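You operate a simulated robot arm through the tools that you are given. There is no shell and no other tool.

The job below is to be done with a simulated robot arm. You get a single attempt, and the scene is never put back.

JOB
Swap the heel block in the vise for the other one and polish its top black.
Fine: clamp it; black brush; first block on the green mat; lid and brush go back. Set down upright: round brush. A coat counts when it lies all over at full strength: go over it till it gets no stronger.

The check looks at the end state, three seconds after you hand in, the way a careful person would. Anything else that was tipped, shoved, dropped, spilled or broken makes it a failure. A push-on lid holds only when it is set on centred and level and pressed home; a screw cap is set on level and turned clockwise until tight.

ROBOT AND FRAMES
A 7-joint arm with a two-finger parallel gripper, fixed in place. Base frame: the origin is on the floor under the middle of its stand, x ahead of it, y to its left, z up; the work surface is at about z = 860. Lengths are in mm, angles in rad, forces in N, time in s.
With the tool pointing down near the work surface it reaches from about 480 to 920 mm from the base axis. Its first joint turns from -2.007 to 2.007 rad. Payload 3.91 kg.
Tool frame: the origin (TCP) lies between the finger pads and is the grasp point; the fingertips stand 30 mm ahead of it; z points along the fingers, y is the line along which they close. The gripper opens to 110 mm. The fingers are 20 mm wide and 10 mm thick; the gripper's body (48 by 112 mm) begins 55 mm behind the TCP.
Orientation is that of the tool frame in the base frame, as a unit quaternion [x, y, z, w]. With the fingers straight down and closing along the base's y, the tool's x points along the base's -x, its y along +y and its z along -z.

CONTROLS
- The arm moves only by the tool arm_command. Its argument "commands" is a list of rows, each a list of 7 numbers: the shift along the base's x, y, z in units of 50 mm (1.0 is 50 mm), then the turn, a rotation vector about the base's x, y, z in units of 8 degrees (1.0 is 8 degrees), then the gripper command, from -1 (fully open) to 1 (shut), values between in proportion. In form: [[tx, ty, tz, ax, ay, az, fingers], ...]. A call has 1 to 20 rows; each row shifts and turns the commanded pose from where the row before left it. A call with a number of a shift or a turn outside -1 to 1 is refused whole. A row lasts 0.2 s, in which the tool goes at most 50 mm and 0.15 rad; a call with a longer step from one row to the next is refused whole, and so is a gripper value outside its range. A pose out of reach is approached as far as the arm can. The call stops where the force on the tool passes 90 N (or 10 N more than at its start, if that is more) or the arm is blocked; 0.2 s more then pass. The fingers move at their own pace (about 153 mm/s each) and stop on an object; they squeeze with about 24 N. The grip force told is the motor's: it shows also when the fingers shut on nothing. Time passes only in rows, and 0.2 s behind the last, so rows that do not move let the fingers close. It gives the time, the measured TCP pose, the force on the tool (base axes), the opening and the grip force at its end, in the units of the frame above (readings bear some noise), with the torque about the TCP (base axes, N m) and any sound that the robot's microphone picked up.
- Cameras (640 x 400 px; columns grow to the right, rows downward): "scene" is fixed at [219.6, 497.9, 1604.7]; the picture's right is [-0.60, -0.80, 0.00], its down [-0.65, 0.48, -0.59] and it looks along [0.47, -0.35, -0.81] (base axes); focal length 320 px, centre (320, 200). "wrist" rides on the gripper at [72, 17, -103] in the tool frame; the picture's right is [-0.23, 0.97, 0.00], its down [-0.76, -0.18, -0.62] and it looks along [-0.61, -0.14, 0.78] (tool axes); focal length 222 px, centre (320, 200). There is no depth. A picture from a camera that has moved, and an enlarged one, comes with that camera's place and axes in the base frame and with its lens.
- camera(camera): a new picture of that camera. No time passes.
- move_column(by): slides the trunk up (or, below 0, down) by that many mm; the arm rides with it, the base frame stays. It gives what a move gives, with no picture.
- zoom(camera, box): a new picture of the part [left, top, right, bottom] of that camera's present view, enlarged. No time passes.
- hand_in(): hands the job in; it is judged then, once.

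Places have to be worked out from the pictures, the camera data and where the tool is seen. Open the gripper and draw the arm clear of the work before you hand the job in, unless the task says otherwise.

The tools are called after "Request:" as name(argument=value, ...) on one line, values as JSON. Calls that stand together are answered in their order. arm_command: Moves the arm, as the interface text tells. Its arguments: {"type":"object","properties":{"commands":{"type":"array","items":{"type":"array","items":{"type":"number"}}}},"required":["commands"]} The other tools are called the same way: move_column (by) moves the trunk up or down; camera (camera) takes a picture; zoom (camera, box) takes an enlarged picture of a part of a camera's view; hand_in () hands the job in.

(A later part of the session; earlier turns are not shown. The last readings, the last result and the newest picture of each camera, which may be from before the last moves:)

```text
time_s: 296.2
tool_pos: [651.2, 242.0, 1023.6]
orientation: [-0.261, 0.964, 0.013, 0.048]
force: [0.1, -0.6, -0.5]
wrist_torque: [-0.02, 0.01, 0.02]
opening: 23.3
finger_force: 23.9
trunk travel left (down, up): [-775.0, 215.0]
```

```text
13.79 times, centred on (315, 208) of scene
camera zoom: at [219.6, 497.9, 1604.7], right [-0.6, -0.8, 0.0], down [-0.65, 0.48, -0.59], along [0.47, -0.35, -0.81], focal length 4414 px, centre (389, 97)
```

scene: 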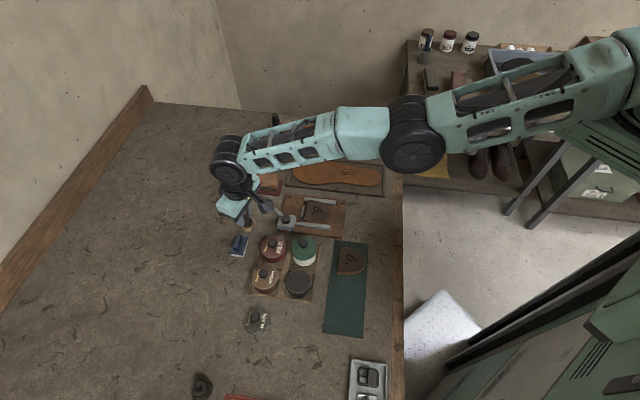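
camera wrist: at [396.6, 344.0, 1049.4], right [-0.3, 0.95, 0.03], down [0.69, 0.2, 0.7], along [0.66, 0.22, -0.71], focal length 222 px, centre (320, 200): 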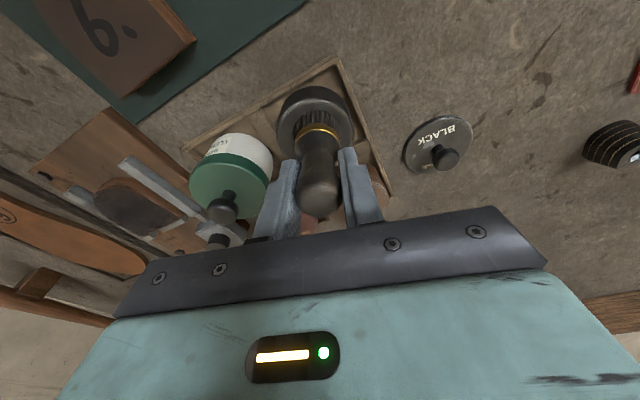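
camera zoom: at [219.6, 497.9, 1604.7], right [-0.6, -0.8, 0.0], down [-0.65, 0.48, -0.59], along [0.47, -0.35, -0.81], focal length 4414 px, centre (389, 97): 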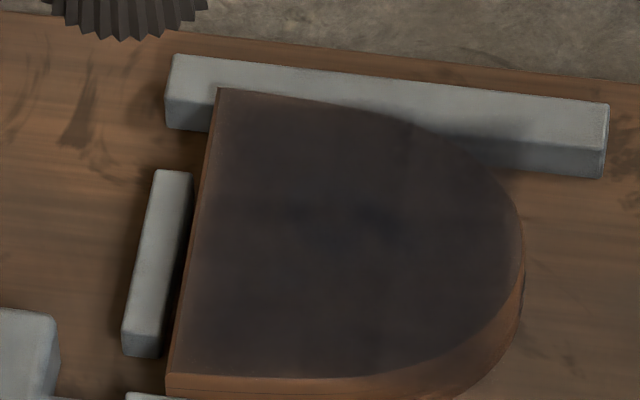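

Hardly any change from the last round, so the coat is close to full. For certainty I take one more load and go over everything once more.

Request:
arm_command(commands=[[-0.696, 0.518, 0, 0, 0, 0, 1], [-0.696, 0.518, 0, 0, 0, 0, 1], [-0.696, 0.518, 0, 0, 0, 0, 1], [-0.696, 0.518, 0, 0, 0, 0, 1], [-0.696, 0.518, 0, 0, 0, 0, 1], [0, 0, -0.7, 0, 0, 0, 1], [0, 0, -0.5, 0, 0, 0, 1], [0, 0, -0.14, 0, 0, 0, 1], [0, 0, -0.03, 0, 0, 0, 1], [0.06, 0, 0, 0, 0, 0, 1], [-0.06, 0.06, 0, 0, 0, 0, 1], [-0.06, -0.06, 0, 0, 0, 0, 1], [0.06, -0.06, 0, 0, 0, 0, 1], [0, 0.06, 0, 0, 0, 0, 1], [0, 0, 0, 0, 0, 0, 1]])

Request:
arm_command(commands=[[0, 0, 0.2, 0, 0, 0, 1], [0, 0, 0.6, 0, 0, 0, 1], [0, 0, 0.6, 0, 0, 0, 1], [0.73, -0.638, 0, 0, 0, 0, 1], [0.73, -0.638, 0, 0, 0, 0, 1], [0.73, -0.638, 0, 0, 0, 0, 1], [0.73, -0.638, 0, 0, 0, 0, 1], [0.73, -0.638, 0, 0, 0, 0, 1], [0, 0, 0, 0, 0, 0, 1]])

```text
time_s: 299.4
tool_pos: [475.7, 371.7, 956.1]
orientation: [-0.261, 0.964, 0.013, 0.05]
force: [-1.8, 1.3, 25.2]
wrist_torque: [0.2, 0.04, -0.04]
opening: 23.3
finger_force: 24.1
trunk travel left (down, up): [-775.0, 215.0]
```

```text
time_s: 301.4
tool_pos: [657.1, 210.8, 1023.8]
orientation: [-0.262, 0.964, 0.012, 0.047]
force: [0.2, -1.3, -0.1]
wrist_torque: [0.01, 0.03, 0.02]
opening: 23.0
finger_force: 24.2
trunk travel left (down, up): [-775.0, 215.0]
```

Request:
arm_command(commands=[[0, 0, -0.8, 0, 0, 0, 1], [0, 0, -0.5, 0, 0, 0, 1], [0.049, 0.047, -0.15, 0, 0, 0, 1], [0, 0, 0, 0, 0, 0, 1], [-0.1536, 0.1575, 0, 0, 0, 0, 1], [-0.1536, 0.1575, 0, 0, 0, 0, 1], [-0.1536, 0.1575, 0, 0, 0, 0, 1], [-0.1536, 0.1575, 0, 0, 0, 0, 1], [-0.1536, 0.1575, 0, 0, 0, 0, 1], [-0.1536, 0.1575, 0, 0, 0, 0, 1], [0, 0, 0, 0, 0, 0, 1], [-0.1858, -0.1532, 0, 0, 0, 0, 1], [-0.1435, -0.1679, 0, 0, 0, 0, 1], [-0.1017, -0.2109, 0, 0, 0, 0, 1], [-0.0594, -0.2255, 0, 0, 0, 0, 1], [-0.0242, -0.233, 0, 0, 0, 0, 1], [0.0254, -0.2266, 0, 0, 0, 0, 1], [0.1253, -0.1572, 0, 0, 0, 0, 1], [0.2185, -0.0522, 0, 0, 0, 0, 1], [0.2406, 0.011, 0, 0, 0, 0, 1]])

Request:
arm_command(commands=[[0.227, 0.0537, 0, 0, 0, 0, 1], [0.2276, 0.1102, 0, 0, 0, 0, 1], [0.1858, 0.1532, 0, 0, 0, 0, 1], [0.14, 0.137, 0, 0, 0, 0, 1], [-0.2391, 0.102, 0, 0, 0, 0, 1], [-0.2864, -0.2792, 0, 0, 0, 0, 1], [-0.2864, -0.2792, 0, 0, 0, 0, 1], [-0.1675, 0.1718, 0, 0, 0, 0, 1], [0.2864, 0.2792, 0, 0, 0, 0, 1], [0.2864, 0.2792, 0, 0, 0, 0, 1], [-0.1675, 0.1718, 0, 0, 0, 0, 1], [-0.3437, -0.335, 0, 0, 0, 0, 1], [-0.3437, -0.335, 0, 0, 0, 0, 1], [-0.1675, 0.1718, 0, 0, 0, 0, 1], [0.3437, 0.335, 0, 0, 0, 0, 1], [0.3437, 0.335, 0, 0, 0, 0, 1], [-0.14, 0.143, 0, 0, 0, 0, 1], [-0.3437, -0.335, 0, 0, 0, 0, 1], [-0.2, -0.195, 0, 0, 0, 0, 1], [0, 0, 0, 0, 0, 0, 1]])

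Request:
arm_command(commands=[[0, 0, 0.3, 0, 0, 0, 1], [0, 0, 0.6, 0, 0, 0, 1], [0.6, 0.4, 0.55, 0, 0, 0, 1], [0.6, 0.4, 0, 0, 0, 0, 1], [0, 0, 0, 0, 0, 0, 1]])

Request:
zoom(camera="wrist", box=[220, 0, 400, 110])

Request:
zoom(camera="scene", box=[298, 193, 332, 222])

```text
time_s: 305.6
tool_pos: [619.1, 190.5, 952.1]
orientation: [-0.261, 0.964, 0.012, 0.049]
force: [-4.0, -0.7, 13.1]
wrist_torque: [0.04, 0.28, 0.02]
opening: 23.1
finger_force: 24.2
trunk travel left (down, up): [-775.0, 215.0]
```

```text
time_s: 309.8
tool_pos: [587.1, 228.1, 951.6]
orientation: [-0.262, 0.964, 0.014, 0.05]
force: [2.4, 3.0, 11.9]
wrist_torque: [0.25, -0.17, 0.02]
opening: 23.2
finger_force: 23.1
trunk travel left (down, up): [-775.0, 215.0]
```

```text
time_s: 311.0
tool_pos: [647.3, 263.2, 1023.4]
orientation: [-0.261, 0.964, 0.012, 0.049]
force: [-0.1, -0.3, -0.8]
wrist_torque: [0.02, -0.02, 0.02]
opening: 23.4
finger_force: 23.8
trunk travel left (down, up): [-775.0, 215.0]
```

```text
3.56 times, centred on (310, 55) of wrist
camera zoom: at [567.3, 236.2, 1120.0], right [-0.3, 0.95, 0.02], down [0.69, 0.2, 0.7], along [0.66, 0.22, -0.72], focal length 790 px, centre (356, 716)
```

zoom: 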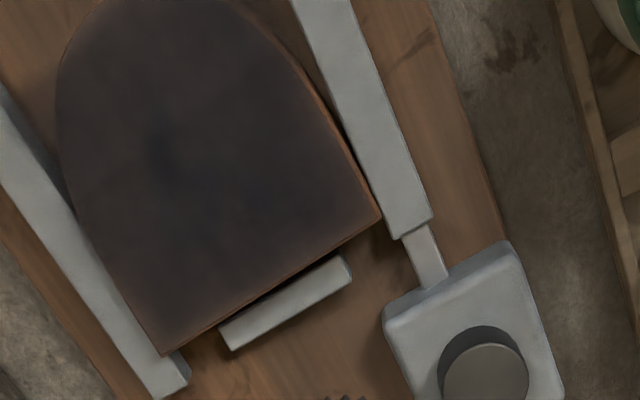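

```text
13.79 times, centred on (315, 208) of scene
camera zoom: at [219.6, 497.9, 1604.7], right [-0.6, -0.8, 0.0], down [-0.65, 0.48, -0.59], along [0.47, -0.35, -0.81], focal length 4414 px, centre (389, 97)
```

zoom: 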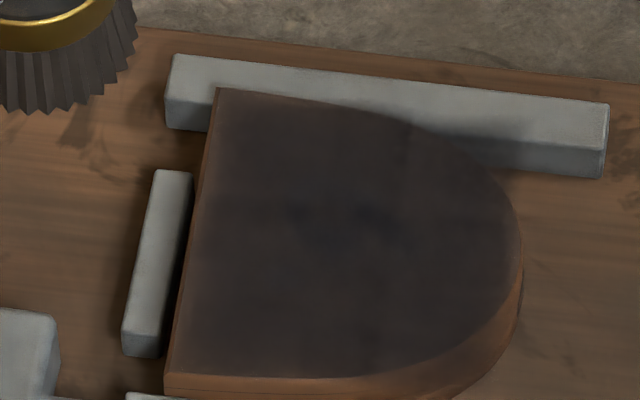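

Slightly browner corners remain in the wrist view. I zoom in on each of them.

Request:
zoom(camera="wrist", box=[290, 30, 340, 65])

Request:
zoom(camera="wrist", box=[240, 70, 290, 105])

Request:
zoom(camera="scene", box=[298, 205, 322, 225])

```text
11.43 times, centred on (315, 48) of wrist
camera zoom: at [567.3, 236.2, 1120.0], right [-0.3, 0.95, 0.02], down [0.69, 0.2, 0.7], along [0.66, 0.22, -0.72], focal length 2538 px, centre (377, 1943)
```

zoom: 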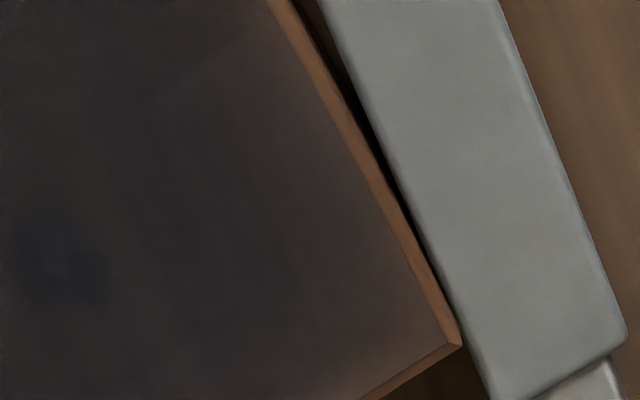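

```text
11.43 times, centred on (265, 88) of wrist
camera zoom: at [567.3, 236.2, 1120.0], right [-0.3, 0.95, 0.02], down [0.69, 0.2, 0.7], along [0.66, 0.22, -0.72], focal length 2538 px, centre (949, 1486)
```

zoom: 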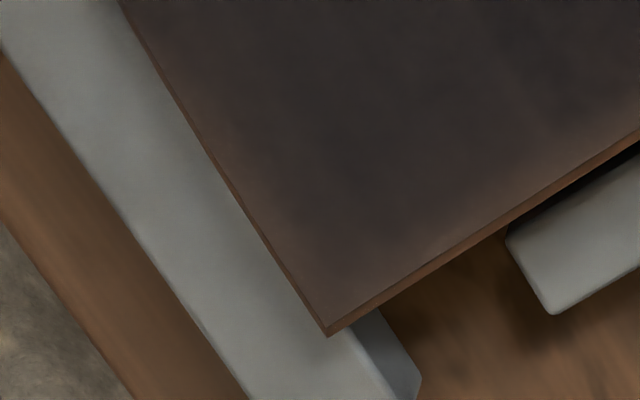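

```text
16.00 times, centred on (310, 215) of scene
camera zoom: at [219.6, 497.9, 1604.7], right [-0.6, -0.8, 0.0], down [-0.65, 0.48, -0.59], along [0.47, -0.35, -0.81], focal length 5120 px, centre (480, -40)
```

zoom: 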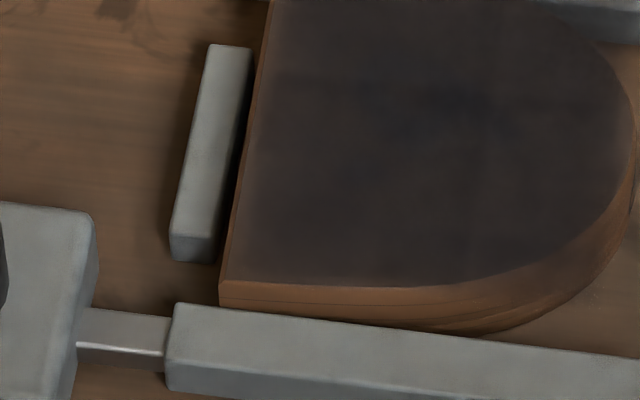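

The margin fade is only a few millimetres wide all round, like an edge blend, and the surface no longer changes, so I take the coat as complete. Next: return the brush. I raise the arm and lower the trunk 100 mm to have margin from full stretch there.

Request:
arm_command(commands=[[0, 0.1, 0.7, 0, 0, 0, 1], [0, 0.1, 0.7, 0, 0, 0, 1], [0, 0.1, 0.6, 0, 0, 0, 1], [0, 0, 0, 0, 0, 0, 1]])

Request:
move_column(by=-100)

```text
time_s: 312.0
tool_pos: [646.6, 279.4, 1124.2]
orientation: [-0.261, 0.964, 0.013, 0.049]
force: [-0.5, -0.3, -0.7]
wrist_torque: [0.0, -0.02, -0.03]
opening: 23.0
finger_force: 23.8
trunk travel left (down, up): [-775.0, 215.0]
```

```text
time_s: 313.4
tool_pos: [647.6, 279.8, 1024.7]
orientation: [-0.261, 0.964, 0.012, 0.049]
force: [-0.1, 0.1, -0.7]
wrist_torque: [0.0, 0.01, -0.02]
opening: 23.3
finger_force: 23.7
trunk travel left (down, up): [-675.0, 315.0]
```

Request:
arm_command(commands=[[0.283, 0.735, 0, 0, 0, 0, 1], [0.283, 0.735, 0, 0, 0, 0, 1], [0.283, 0.735, -0.3, 0, 0, 0, 1], [0, 0, -0.5, 0, 0, 0, 1], [0, 0, 0, 0, 0, 0, 1]])

Request:
arm_command(commands=[[0.18, 0.17, 0, 0, 0, 0, 1], [0.18, 0.17, 0, 0, 0, 0, 1], [0.18, 0.17, 0, 0, 0, 0, 1], [0, 0, 0, 0, 0, 0, 1]])

Request:
camera(camera="wrist")

Request:
zoom(camera="scene", box=[205, 150, 295, 250])

```text
time_s: 314.6
tool_pos: [689.6, 391.4, 985.6]
orientation: [-0.261, 0.964, 0.012, 0.049]
force: [0.4, 0.7, 0.0]
wrist_torque: [-0.01, -0.02, -0.01]
opening: 22.8
finger_force: 24.1
trunk travel left (down, up): [-675.0, 315.0]
```

```text
time_s: 315.6
tool_pos: [717.1, 416.5, 984.1]
orientation: [-0.26, 0.964, 0.012, 0.049]
force: [-0.1, 0.1, -0.5]
wrist_torque: [0.02, -0.02, -0.01]
opening: 23.1
finger_force: 24.1
trunk travel left (down, up): [-675.0, 315.0]
```

```text
taken
camera wrist: at [637.1, 389.3, 1080.6], right [-0.3, 0.95, 0.02], down [0.69, 0.2, 0.7], along [0.66, 0.22, -0.72], focal length 222 px, centre (320, 200)
```

wrist: 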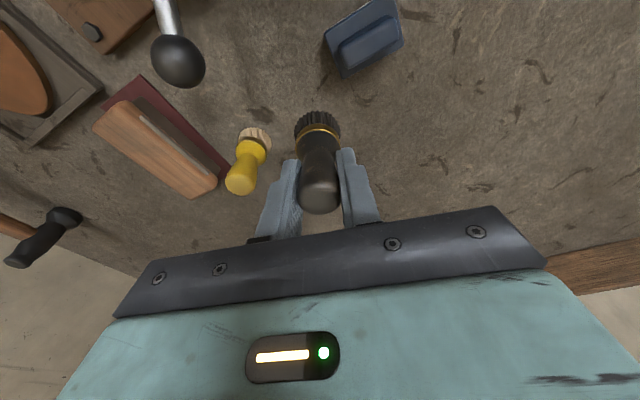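

```text
4.00 times, centred on (250, 200) of scene
camera zoom: at [219.6, 497.9, 1604.7], right [-0.6, -0.8, 0.0], down [-0.65, 0.48, -0.59], along [0.47, -0.35, -0.81], focal length 1280 px, centre (600, 200)
```

zoom: 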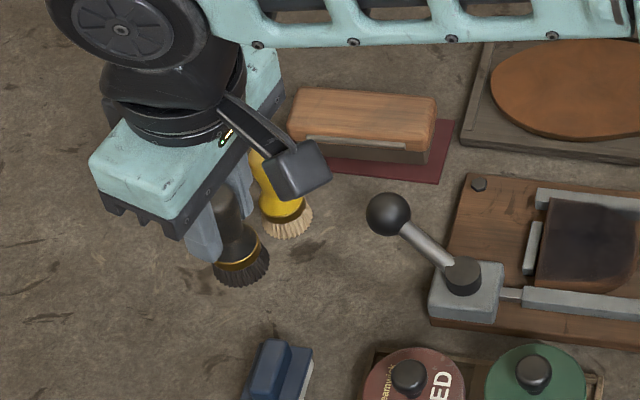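

No reach warnings. I shift 2 mm more onto the original spot and lower to just above the table.

Request:
arm_command(commands=[[0.04, 0.04, -0.4, 0, 0, 0, 1], [0, 0, -0.4, 0, 0, 0, 1], [0, 0, -0.3, 0, 0, 0, 1], [0, 0, 0, 0, 0, 0, 1]])

Request:
arm_command(commands=[[0, 0, -0.05, 0, 0, 0, 1], [0, 0, -0.04, 0, 0, 0, 1], [0, 0, 0, 0, 0, 0, 1]])

```text
time_s: 316.6
tool_pos: [719.1, 418.3, 928.9]
orientation: [-0.26, 0.964, 0.013, 0.049]
force: [-0.3, 0.0, 0.1]
wrist_torque: [0.01, 0.01, 0.0]
opening: 23.0
finger_force: 24.4
trunk travel left (down, up): [-675.0, 315.0]
```

```text
time_s: 317.4
tool_pos: [718.7, 419.1, 924.7]
orientation: [-0.261, 0.964, 0.012, 0.048]
force: [0.0, -0.9, -0.4]
wrist_torque: [-0.01, -0.03, 0.0]
opening: 23.2
finger_force: 24.0
trunk travel left (down, up): [-675.0, 315.0]
```

Request:
arm_command(commands=[[0, 0, -0.03, 0, 0, 0, 1], [0, 0, 0, 0, 0, 0, 1]])

Request:
zoom(camera="scene", box=[215, 180, 285, 245])

```text
time_s: 318.0
tool_pos: [718.6, 417.7, 922.8]
orientation: [-0.26, 0.964, 0.012, 0.049]
force: [0.0, 1.1, -0.4]
wrist_torque: [0.02, 0.01, 0.01]
opening: 23.1
finger_force: 23.8
trunk travel left (down, up): [-675.0, 315.0]
```

```text
6.15 times, centred on (250, 212) of scene
camera zoom: at [219.6, 497.9, 1604.7], right [-0.6, -0.8, 0.0], down [-0.65, 0.48, -0.59], along [0.47, -0.35, -0.81], focal length 1969 px, centre (751, 123)
```

zoom: 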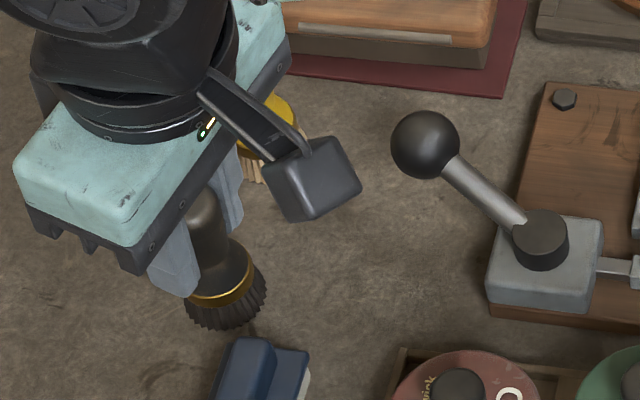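

Still no contact; I continue in 1 mm steps.

Request:
arm_command(commands=[[0, 0, -0.02, 0, 0, 0, 1], [0, 0, -0.02, 0, 0, 0, 1], [0, 0, 0, 0, 0, 0, 1]])

```text
time_s: 318.8
tool_pos: [718.9, 418.7, 922.5]
orientation: [-0.261, 0.964, 0.012, 0.051]
force: [0.2, -1.2, 5.9]
wrist_torque: [0.07, -0.06, 0.0]
opening: 23.2
finger_force: 24.4
trunk travel left (down, up): [-675.0, 315.0]
```

Contact at about 6 N. Before letting go I check that the brush stands upright, as at the pick-up.

Request:
zoom(camera="wrist", box=[250, 90, 390, 200])

Request:
zoom(camera="scene", box=[215, 200, 265, 245])

```text
3.64 times, centred on (320, 145) of wrist
camera zoom: at [639.0, 390.4, 1019.1], right [-0.3, 0.95, 0.02], down [0.69, 0.2, 0.7], along [0.66, 0.22, -0.72], focal length 808 px, centre (320, 400)
```

zoom: 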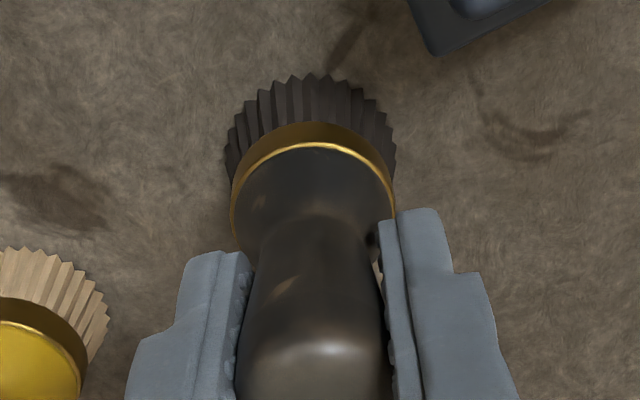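

```text
8.89 times, centred on (240, 222) of scene
camera zoom: at [219.6, 497.9, 1604.7], right [-0.6, -0.8, 0.0], down [-0.65, 0.48, -0.59], along [0.47, -0.35, -0.81], focal length 2844 px, centre (1031, 0)
```

zoom: 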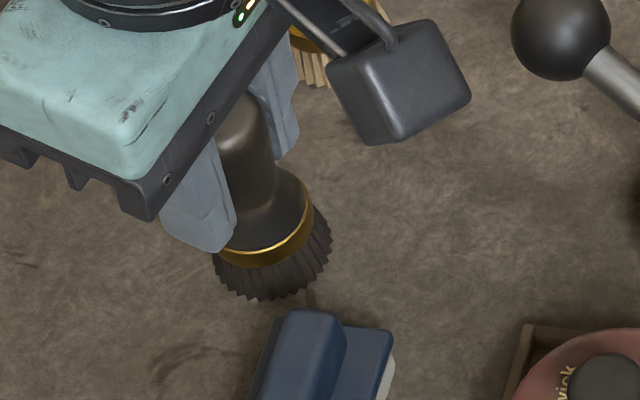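

It stands just as when it was picked up. I open the fingers and rise clear.

Request:
arm_command(commands=[[0, 0, -0.01, 0, 0, 0, 1], [0, 0, 0, 0, 0, 0, 0.5], [0, 0, 0, 0, 0, 0, 0.3], [0, 0, 0, 0, 0, 0, 0.3], [0, 0, 0.1, 0, 0, 0, 0.3], [0, 0, 0.4, 0, 0, 0, 0.3], [-0.1, -0.1, 0.5, 0, 0, 0, 0.3], [-0.4, -0.4, 0.2, 0, 0, 0, 0.3], [0, 0, 0, 0, 0, 0, 0.3]])

Request:
camera(camera="wrist")

Request:
zoom(camera="scene", box=[205, 170, 295, 250])

```text
time_s: 320.8
tool_pos: [692.4, 392.7, 978.9]
orientation: [-0.261, 0.964, 0.012, 0.049]
force: [-0.1, 0.9, -0.9]
wrist_torque: [-0.01, 0.0, 0.02]
opening: 38.5
finger_force: 0.2
trunk travel left (down, up): [-675.0, 315.0]
```

```text
taken
camera wrist: at [613.8, 365.3, 1076.3], right [-0.3, 0.95, 0.02], down [0.69, 0.2, 0.7], along [0.66, 0.22, -0.72], focal length 222 px, centre (320, 200)
```

wrist: 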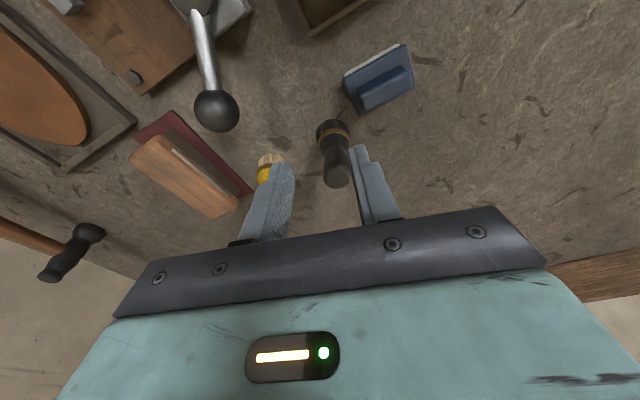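

```text
5.00 times, centred on (250, 210) of scene
camera zoom: at [219.6, 497.9, 1604.7], right [-0.6, -0.8, 0.0], down [-0.65, 0.48, -0.59], along [0.47, -0.35, -0.81], focal length 1600 px, centre (670, 150)
```

zoom: 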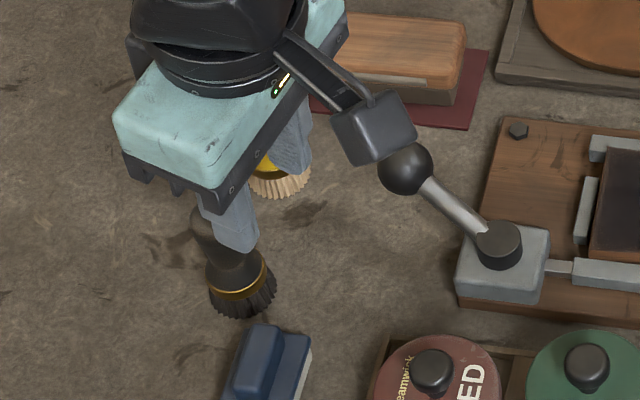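

The brush stands upright at its place. Now the lid: I bring the tool back to vertical and go above the lid at (471, 493).

Request:
arm_command(commands=[[-0.3, 0, 0.4, -0.3795, 0.647, 0, 0.1], [-0.73, 0.334, 0, 0, 0, 0, 0.1], [-0.73, 0.334, 0, 0, 0, 0, 0.1], [-0.73, 0.334, 0, 0, 0, 0, 0.1], [-0.73, 0.334, 0, 0, 0, 0, 0.1], [-0.73, 0.334, 0, 0, 0, 0, 0.1], [-0.5, 0.334, 0, 0, 0, 0, 0.1], [0, 0, 0, 0, 0, 0, 0.1]])

Request:
camera(camera="wrist")

Request:
zoom(camera="wrist", box=[250, 60, 390, 170])

Request:
zoom(camera="scene", box=[205, 170, 295, 250])

```text
time_s: 322.6
tool_pos: [470.0, 492.9, 1001.3]
orientation: [-0.261, 0.965, -0.001, -0.001]
force: [0.5, 0.6, -0.2]
wrist_torque: [-0.01, 0.04, 0.04]
opening: 49.3
finger_force: 0.1
trunk travel left (down, up): [-675.0, 315.0]
```

```text
taken
camera wrist: at [400.4, 470.9, 1106.3], right [-0.3, 0.96, 0.0], down [0.75, 0.23, 0.62], along [0.59, 0.18, -0.78], focal length 222 px, centre (320, 200)
```

wrist: 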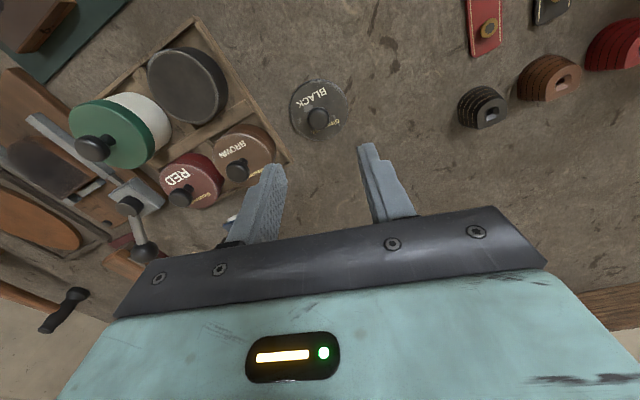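

```text
3.64 times, centred on (320, 115) of wrist
camera zoom: at [400.4, 470.9, 1106.3], right [-0.3, 0.96, 0.0], down [0.75, 0.23, 0.62], along [0.59, 0.18, -0.78], focal length 808 px, centre (320, 509)
```

zoom: 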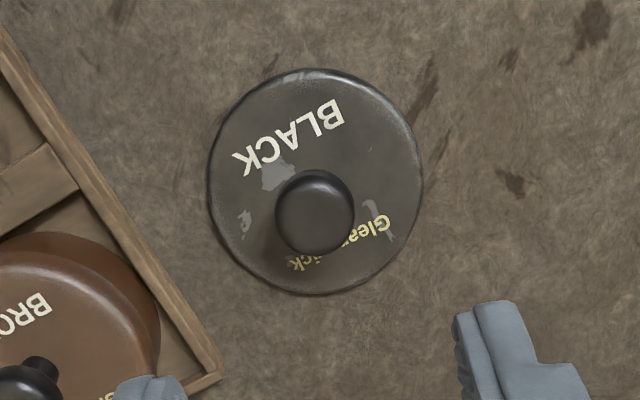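

```text
5.00 times, centred on (250, 210) of scene
camera zoom: at [219.6, 497.9, 1604.7], right [-0.6, -0.8, 0.0], down [-0.65, 0.48, -0.59], along [0.47, -0.35, -0.81], focal length 1600 px, centre (670, 150)
```

zoom: 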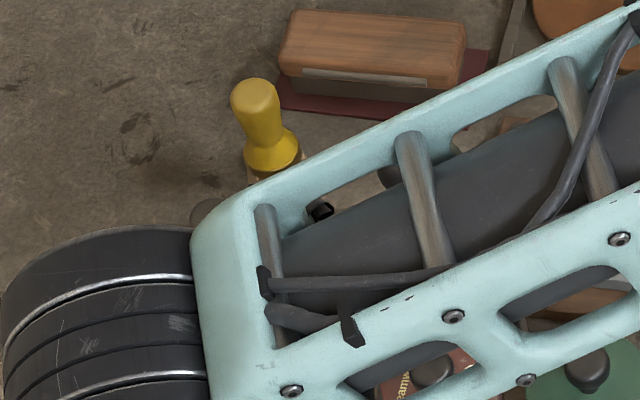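

The lid is where I left it, knob at about (469.5, 491.6). I centre and descend around the knob.

Request:
arm_command(commands=[[-0.01, -0.025, -0.7, 0, 0, 0, 0.1], [0, 0, -0.7, 0, 0, 0, 0.1], [0, 0, -0.45, 0, 0, 0, 0.1], [0, 0, 0, 0, 0, 0, 0.1]])

Request:
zoom(camera="wrist", box=[250, 90, 390, 200])

```text
time_s: 323.6
tool_pos: [471.1, 491.6, 908.6]
orientation: [-0.261, 0.965, -0.002, 0.0]
force: [-0.4, 0.2, 0.9]
wrist_torque: [0.01, 0.03, 0.04]
opening: 49.3
finger_force: 0.1
trunk travel left (down, up): [-675.0, 315.0]
```

```text
3.64 times, centred on (320, 145) of wrist
camera zoom: at [400.8, 469.9, 1012.9], right [-0.3, 0.96, 0.0], down [0.75, 0.23, 0.62], along [0.59, 0.18, -0.78], focal length 808 px, centre (320, 400)
```

zoom: 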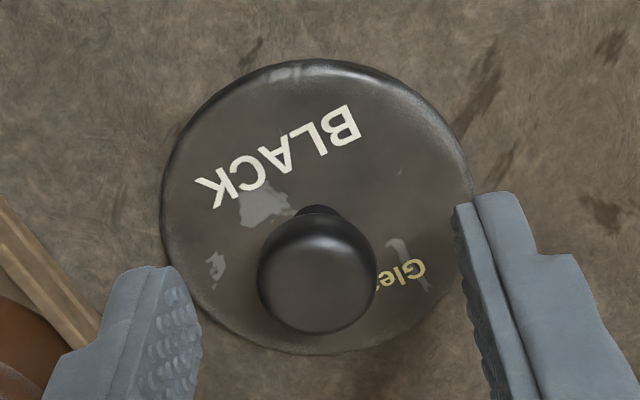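

The knob is within 2 mm of the grasp axis. I finish the descent and grip it.

Request:
arm_command(commands=[[-0.035, -0.015, -0.12, 0, 0, 0, 0.1], [0, 0, -0.09, 0, 0, 0, 0.1], [0, 0, 0, 0, 0, 0, 0.4], [0, 0, 0, 0, 0, 0, 1], [0, 0, 0, 0, 0, 0, 1], [0, 0, 0, 0, 0, 0, 1]])

```text
time_s: 325.0
tool_pos: [469.2, 490.9, 898.7]
orientation: [-0.261, 0.965, -0.001, -0.003]
force: [-0.2, 0.7, -0.1]
wrist_torque: [-0.03, -0.01, 0.02]
opening: 19.8
finger_force: 24.2
trunk travel left (down, up): [-675.0, 315.0]
```

Gripped. I re-grip about 3.5 mm lower so that the fingertips sit at the lid's top for pressing it home later.

Request:
arm_command(commands=[[0, 0, 0, 0, 0, 0, 0.45], [0, 0, 0, 0, 0, 0, 0.45], [0, 0, -0.07, 0, 0, 0, 0.45], [0, 0, 0, 0, 0, 0, 1], [0, 0, 0, 0, 0, 0, 1], [0, 0, 0, 0, 0, 0, 1]])

```text
time_s: 326.4
tool_pos: [469.6, 492.2, 893.7]
orientation: [-0.262, 0.965, -0.001, -0.002]
force: [1.3, 0.0, 1.5]
wrist_torque: [0.0, -0.02, -0.03]
opening: 19.6
finger_force: 24.4
trunk travel left (down, up): [-675.0, 315.0]
```

Now the tips sit at the lid's top. I lift the lid and stop beside the tin to fix the tin's exact position.

Request:
arm_command(commands=[[0, 0, 0.3, 0, 0, 0, 1], [0, 0, 0.8, 0, 0, 0, 1], [0, 0, 0.8, 0, 0, 0, 1], [-0.25, -0.6, 0.2, 0, 0, 0, 1], [-0.2, -0.6, 0, 0, 0, 0, 1], [0, 0, 0, 0, 0, 0, 1]])

Request:
camera(camera="wrist")

Request:
zoom(camera="wrist", box=[170, 30, 330, 150])

Request:
zoom(camera="scene", box=[245, 230, 335, 310])

```text
time_s: 327.8
tool_pos: [446.0, 429.9, 997.5]
orientation: [-0.262, 0.965, -0.001, -0.001]
force: [0.0, 0.8, 0.0]
wrist_torque: [0.01, -0.02, 0.0]
opening: 19.7
finger_force: 24.5
trunk travel left (down, up): [-675.0, 315.0]
```

```text
taken
camera wrist: at [374.9, 408.3, 1102.5], right [-0.3, 0.96, 0.0], down [0.75, 0.23, 0.62], along [0.59, 0.18, -0.78], focal length 222 px, centre (320, 200)
```

wrist: 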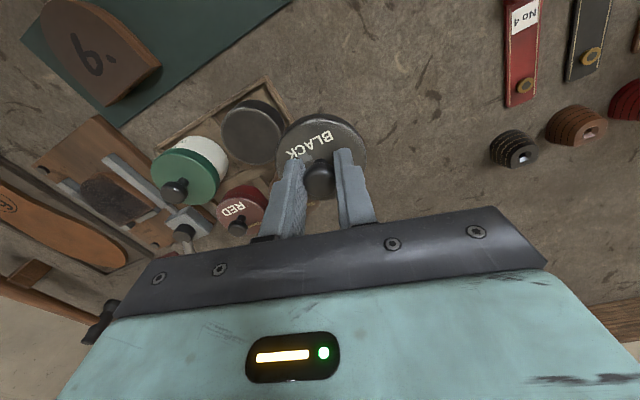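

```text
3.33 times, centred on (250, 90) of wrist
camera zoom: at [374.9, 408.3, 1102.5], right [-0.3, 0.96, 0.0], down [0.75, 0.23, 0.62], along [0.59, 0.18, -0.78], focal length 740 px, centre (553, 567)
```

zoom: 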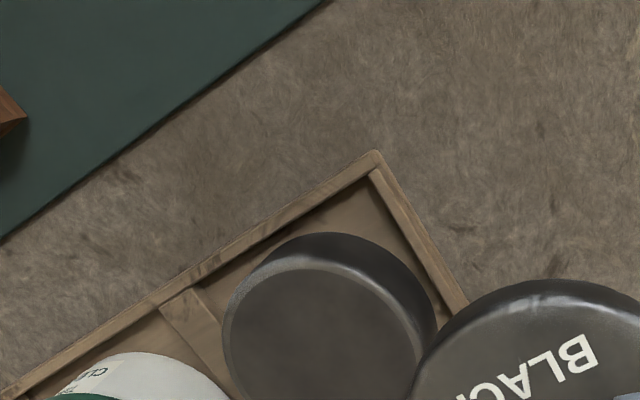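

```text
5.00 times, centred on (290, 270) of scene
camera zoom: at [219.6, 497.9, 1604.7], right [-0.6, -0.8, 0.0], down [-0.65, 0.48, -0.59], along [0.47, -0.35, -0.81], focal length 1600 px, centre (470, -150)
```

zoom: 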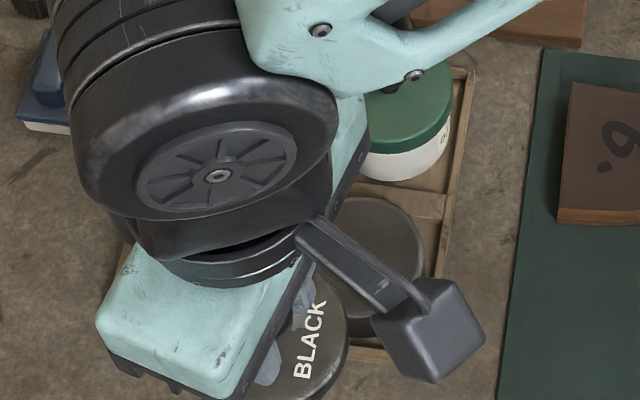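

The lid covers part of the rim; I move 40 mm further aside for a full view of the tin.

Request:
arm_command(commands=[[-0.2, 0.75, 0, 0, 0, 0, 1], [0, 0, 0, 0, 0, 0, 1]])

Request:
zoom(camera="wrist", box=[150, 30, 310, 150])

```text
time_s: 328.4
tool_pos: [435.0, 468.8, 997.9]
orientation: [-0.261, 0.965, -0.001, -0.001]
force: [-0.2, 0.2, -0.1]
wrist_torque: [-0.04, 0.01, -0.03]
opening: 19.5
finger_force: 24.2
trunk travel left (down, up): [-675.0, 315.0]
```

```text
3.33 times, centred on (230, 90) of wrist
camera zoom: at [365.0, 446.7, 1102.5], right [-0.3, 0.96, 0.0], down [0.75, 0.23, 0.62], along [0.59, 0.18, -0.78], focal length 740 px, centre (620, 567)
```

zoom: 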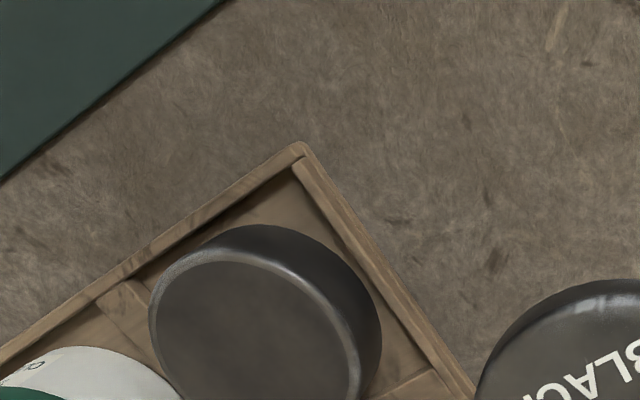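

Request:
zoom(camera="wrist", box=[160, 60, 320, 180])

```text
3.33 times, centred on (240, 120) of wrist
camera zoom: at [365.0, 446.7, 1102.5], right [-0.3, 0.96, 0.0], down [0.75, 0.23, 0.62], along [0.59, 0.18, -0.78], focal length 740 px, centre (587, 467)
```

zoom: 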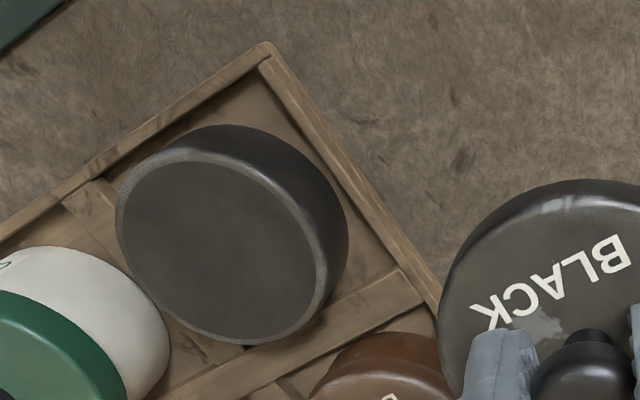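

The tin's rim centre measures (477.4, 371.4), practically where it was. I move the lid over it.

Request:
arm_command(commands=[[0.288, -0.647, 0, 0, 0, 0, 1], [0.288, -0.647, 0, 0, 0, 0, 1], [0.288, -0.65, 0, 0, 0, 0, 1], [0, 0, -0.5, 0, 0, 0, 1], [0, 0, -0.4, 0, 0, 0, 1], [0, 0, 0, 0, 0, 0, 1]])

Request:
camera(camera="wrist")

Request:
zoom(camera="wrist", box=[240, 60, 400, 180])

Request:
zoom(camera="scene", box=[265, 245, 325, 305])

```text
time_s: 329.8
tool_pos: [479.2, 370.8, 953.2]
orientation: [-0.261, 0.965, -0.002, -0.002]
force: [-0.1, -0.8, -0.3]
wrist_torque: [0.01, 0.02, -0.01]
opening: 19.0
finger_force: 24.0
trunk travel left (down, up): [-675.0, 315.0]
```

```text
taken
camera wrist: at [409.1, 347.9, 1058.1], right [-0.3, 0.96, 0.0], down [0.75, 0.23, 0.62], along [0.59, 0.18, -0.78], focal length 222 px, centre (320, 200)
```

wrist: 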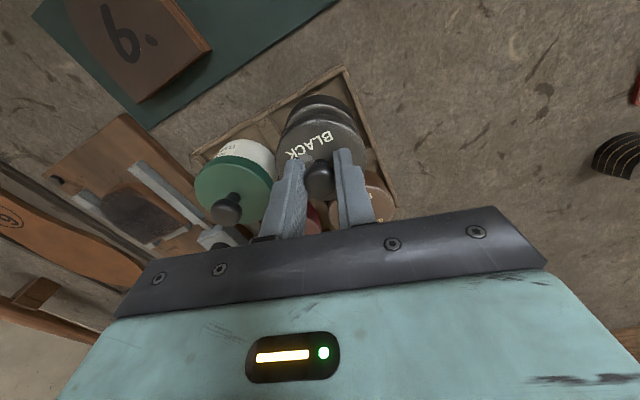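

```text
3.33 times, centred on (320, 120) of wrist
camera zoom: at [409.1, 347.9, 1058.1], right [-0.3, 0.96, 0.0], down [0.75, 0.23, 0.62], along [0.59, 0.18, -0.78], focal length 740 px, centre (320, 467)
```

zoom: 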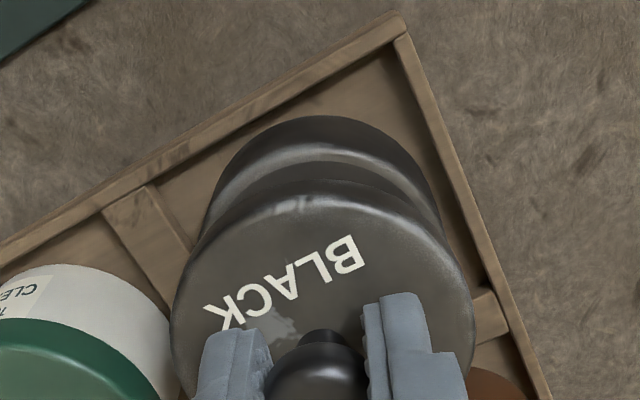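

```text
6.67 times, centred on (295, 275) of scene
camera zoom: at [219.6, 497.9, 1604.7], right [-0.6, -0.8, 0.0], down [-0.65, 0.48, -0.59], along [0.47, -0.35, -0.81], focal length 2133 px, centre (487, -300)
```

zoom: 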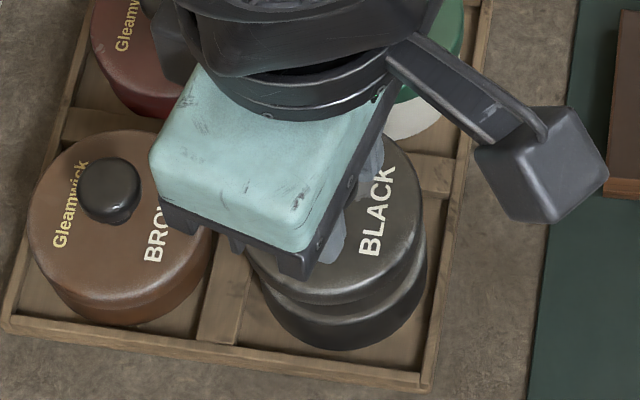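

The lid hangs centred over the rim in both views. I lower it onto the tin in small steps.

Request:
arm_command(commands=[[-0.01, 0.012, -0.2, 0, 0, 0, 1], [0, 0, -0.12, 0, 0, 0, 1], [0, 0, 0, 0, 0, 0, 1]])

Request:
arm_command(commands=[[0, 0, -0.04, 0, 0, 0, 1], [0, 0, -0.03, 0, 0, 0, 1], [0, 0, 0, 0, 0, 0, 1]])

Request:
zoom(camera="wrist", box=[240, 60, 400, 180])

```text
time_s: 330.6
tool_pos: [479.2, 372.6, 938.0]
orientation: [-0.261, 0.965, -0.002, -0.001]
force: [-0.5, -0.3, -0.4]
wrist_torque: [-0.02, -0.01, -0.02]
opening: 19.1
finger_force: 24.2
trunk travel left (down, up): [-675.0, 315.0]
```

```text
time_s: 331.4
tool_pos: [479.1, 372.1, 934.1]
orientation: [-0.261, 0.965, -0.001, -0.002]
force: [0.3, -0.3, -0.7]
wrist_torque: [-0.02, -0.04, 0.0]
opening: 18.9
finger_force: 24.0
trunk travel left (down, up): [-675.0, 315.0]
```

```text
3.33 times, centred on (320, 120) of wrist
camera zoom: at [408.7, 349.3, 1039.2], right [-0.3, 0.96, 0.0], down [0.75, 0.23, 0.62], along [0.59, 0.18, -0.78], focal length 740 px, centre (320, 467)
```

zoom: 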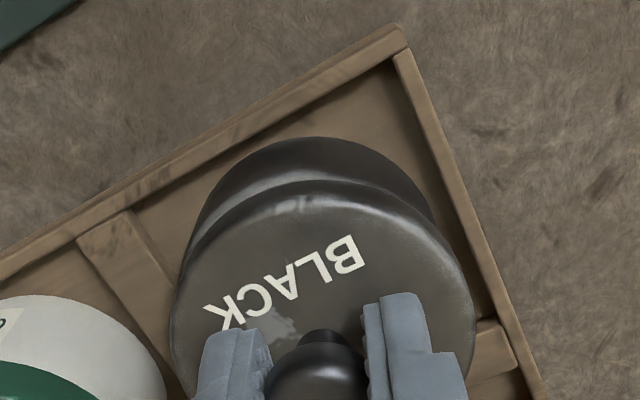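

The tin appears about 1.5 mm to one side; I correct by that and continue lowering.

Request:
arm_command(commands=[[0.012, -0.024, 0, 0, 0, 0, 1], [0, 0, -0.03, 0, 0, 0, 1], [0, 0, 0, 0, 0, 0, 1]])

Request:
zoom(camera="wrist", box=[240, 60, 400, 180])

Request:
zoom(camera="scene", box=[270, 255, 320, 305])

```text
time_s: 332.2
tool_pos: [480.3, 370.9, 933.1]
orientation: [-0.261, 0.965, -0.002, -0.002]
force: [-0.2, 0.7, -0.7]
wrist_torque: [-0.01, -0.01, 0.01]
opening: 19.4
finger_force: 23.3
trunk travel left (down, up): [-675.0, 315.0]
```

```text
3.33 times, centred on (320, 120) of wrist
camera zoom: at [408.7, 348.7, 1038.1], right [-0.3, 0.96, 0.0], down [0.75, 0.23, 0.62], along [0.59, 0.18, -0.78], focal length 740 px, centre (320, 467)
```

zoom: 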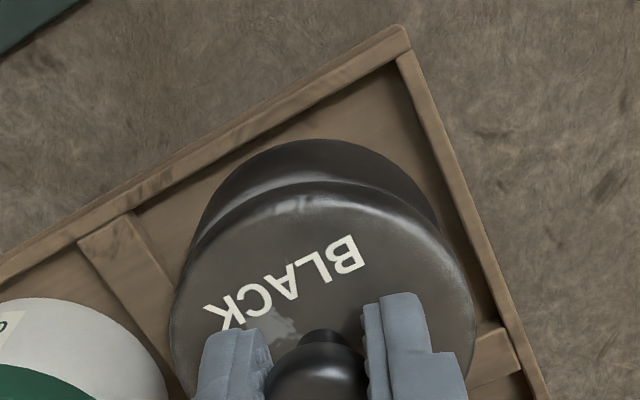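

```text
8.00 times, centred on (295, 280) of scene
camera zoom: at [219.6, 497.9, 1604.7], right [-0.6, -0.8, 0.0], down [-0.65, 0.48, -0.59], along [0.47, -0.35, -0.81], focal length 2560 px, centre (520, -440)
```

zoom: 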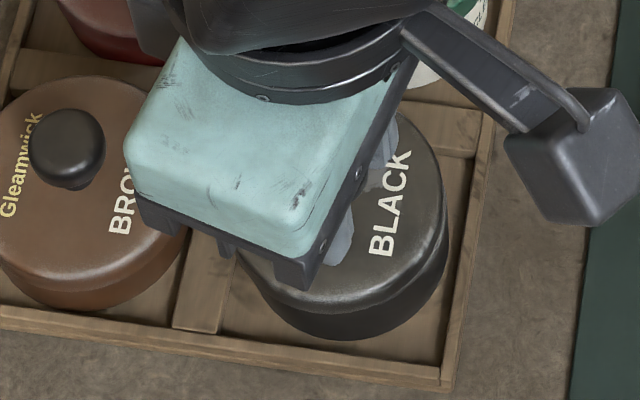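

Aligned within about a millimetre. I lower on until the lid touches.

Request:
arm_command(commands=[[0, 0, -0.03, 0, 0, 0, 1], [0, 0, 0, 0, 0, 0, 1]])

Request:
arm_command(commands=[[0, 0, -0.03, 0, 0, 0, 1], [0, 0, 0, 0, 0, 0, 1]])

```text
time_s: 332.8
tool_pos: [480.1, 370.7, 932.5]
orientation: [-0.261, 0.965, -0.001, -0.002]
force: [-0.4, 0.2, 0.6]
wrist_torque: [-0.01, -0.03, -0.03]
opening: 19.4
finger_force: 24.3
trunk travel left (down, up): [-675.0, 315.0]
```

```text
time_s: 333.4
tool_pos: [480.1, 371.5, 930.7]
orientation: [-0.26, 0.965, -0.001, -0.001]
force: [-0.4, 0.2, -0.2]
wrist_torque: [-0.03, 0.02, -0.01]
opening: 19.3
finger_force: 24.3
trunk travel left (down, up): [-675.0, 315.0]
```

Request:
arm_command(commands=[[0, 0, -0.03, 0, 0, 0, 1], [0, 0, 0, 0, 0, 0, 1]])

Request:
arm_command(commands=[[0, 0, -0.03, 0, 0, 0, 1], [0, 0, 0, 0, 0, 0, 1]])

```text
time_s: 334.0
tool_pos: [478.9, 371.4, 929.8]
orientation: [-0.262, 0.965, -0.001, -0.001]
force: [0.6, -0.4, -0.4]
wrist_torque: [-0.02, 0.01, 0.01]
opening: 19.3
finger_force: 24.3
trunk travel left (down, up): [-675.0, 315.0]
```

```text
time_s: 334.6
tool_pos: [480.5, 370.4, 927.6]
orientation: [-0.262, 0.965, -0.002, -0.002]
force: [-0.6, -1.2, 8.7]
wrist_torque: [-0.06, 0.02, -0.02]
opening: 19.1
finger_force: 24.0
trunk travel left (down, up): [-675.0, 315.0]
```

Contact (9 N, hardly any torque). I press down in 1 mm steps and listen for the snap.

Request:
arm_command(commands=[[0, 0, -0.03, 0, 0, 0, 1], [0, 0, 0, 0, 0, 0, 1]])

Request:
arm_command(commands=[[0, 0, -0.03, 0, 0, 0, 1], [0, 0, 0, 0, 0, 0, 1]])

```text
time_s: 335.2
tool_pos: [479.3, 371.6, 927.5]
orientation: [-0.261, 0.965, 0.0, 0.001]
force: [0.7, -1.6, 30.2]
wrist_torque: [-0.11, 0.1, 0.02]
opening: 19.2
finger_force: 24.1
trunk travel left (down, up): [-675.0, 315.0]
```

```text
time_s: 335.8
tool_pos: [479.4, 371.7, 926.6]
orientation: [-0.261, 0.965, 0.001, 0.0]
force: [2.0, -3.0, 46.1]
wrist_torque: [-0.09, -0.01, 0.04]
opening: 19.2
finger_force: 24.1
trunk travel left (down, up): [-675.0, 315.0]
```

Request:
arm_command(commands=[[0, 0, -0.03, 0, 0, 0, 1], [0, 0, 0, 0, 0, 0, 1]])

Request:
zoom(camera="wrist", box=[240, 60, 400, 180])

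Request:
zoom(camera="scene", box=[270, 255, 320, 305])

```text
time_s: 336.4
tool_pos: [479.7, 371.4, 926.6]
orientation: [-0.262, 0.965, 0.001, 0.001]
force: [0.1, -2.6, 52.9]
wrist_torque: [-0.1, 0.1, -0.01]
opening: 19.1
finger_force: 23.7
trunk travel left (down, up): [-675.0, 315.0]
```

```text
3.33 times, centred on (320, 120) of wrist
camera zoom: at [408.5, 348.9, 1031.1], right [-0.3, 0.96, 0.0], down [0.75, 0.23, 0.62], along [0.6, 0.19, -0.78], focal length 740 px, centre (320, 467)
```

zoom: 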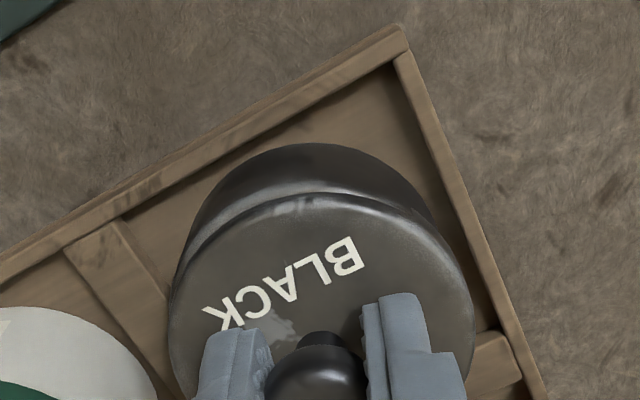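

```text
8.00 times, centred on (295, 280) of scene
camera zoom: at [219.6, 497.9, 1604.7], right [-0.6, -0.8, 0.0], down [-0.65, 0.48, -0.59], along [0.47, -0.35, -0.81], focal length 2560 px, centre (520, -440)
```

zoom: 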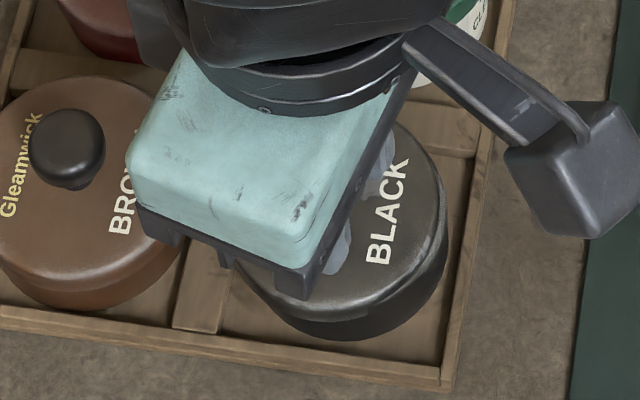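

No snap yet at 53 N. I press on more firmly.

Request:
arm_command(commands=[[0, 0, -0.05, 0, 0, 0, 1], [0, 0, 0, 0, 0, 0, 1]])

Request:
arm_command(commands=[[0, 0, -0.05, 0, 0, 0, 1], [0, 0, 0, 0, 0, 0, 1]])

```text
time_s: 337.0
tool_pos: [479.0, 372.4, 926.8]
orientation: [-0.262, 0.965, 0.002, 0.002]
force: [-3.5, -5.3, 65.7]
wrist_torque: [-0.28, 0.23, -0.01]
opening: 18.9
finger_force: 24.5
trunk travel left (down, up): [-675.0, 315.0]
```

```text
time_s: 337.6
tool_pos: [480.5, 372.7, 926.6]
orientation: [-0.261, 0.965, 0.004, 0.005]
force: [-4.9, -8.9, 84.0]
wrist_torque: [-0.6, 0.46, 0.01]
opening: 19.0
finger_force: 24.3
trunk travel left (down, up): [-675.0, 315.0]
```

84 N and no snap: the lid rides about 3–5 mm high. Both the view and the torque say it is offset outward by roughly 2 mm. I unload, shift it inward and press again.

Request:
arm_command(commands=[[0, 0, 0.2, 0, 0, 0, 1], [0, 0, 0.1, 0, 0, 0, 1], [-0.034, -0.02, 0, 0, 0, 0, 1], [0, 0, 0, 0, 0, 0, 1]])

Request:
zoom(camera="wrist", box=[240, 60, 400, 180])

Request:
zoom(camera="scene", box=[270, 255, 320, 305])

```text
time_s: 338.6
tool_pos: [478.0, 369.1, 932.9]
orientation: [-0.261, 0.965, -0.002, -0.003]
force: [-0.2, -0.1, 0.8]
wrist_torque: [0.0, -0.01, 0.02]
opening: 19.0
finger_force: 24.2
trunk travel left (down, up): [-675.0, 315.0]
```

```text
3.33 times, centred on (320, 120) of wrist
camera zoom: at [407.4, 347.4, 1037.3], right [-0.3, 0.96, 0.0], down [0.75, 0.23, 0.62], along [0.59, 0.18, -0.79], focal length 740 px, centre (320, 467)
```

zoom: 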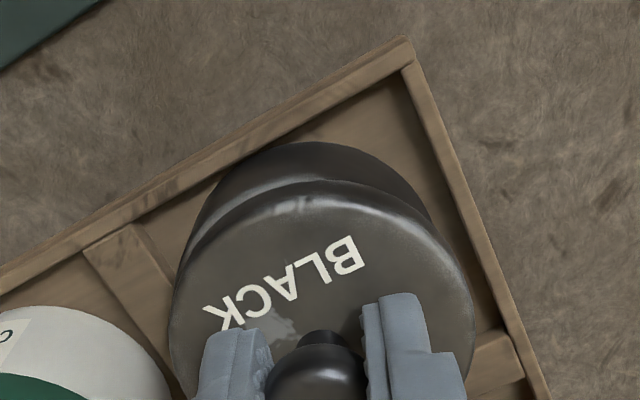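

```text
8.00 times, centred on (295, 280) of scene
camera zoom: at [219.6, 497.9, 1604.7], right [-0.6, -0.8, 0.0], down [-0.65, 0.48, -0.59], along [0.47, -0.35, -0.81], focal length 2560 px, centre (520, -440)
```

zoom: 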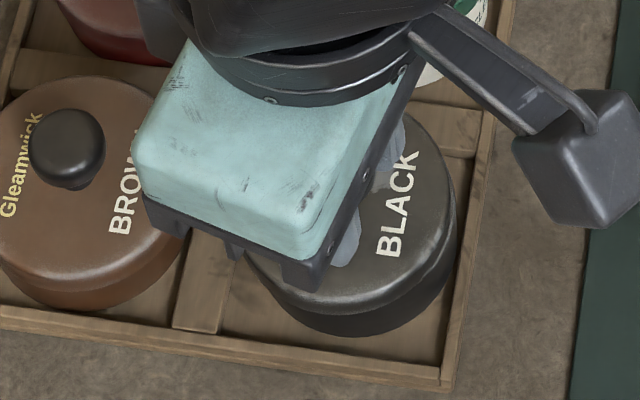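

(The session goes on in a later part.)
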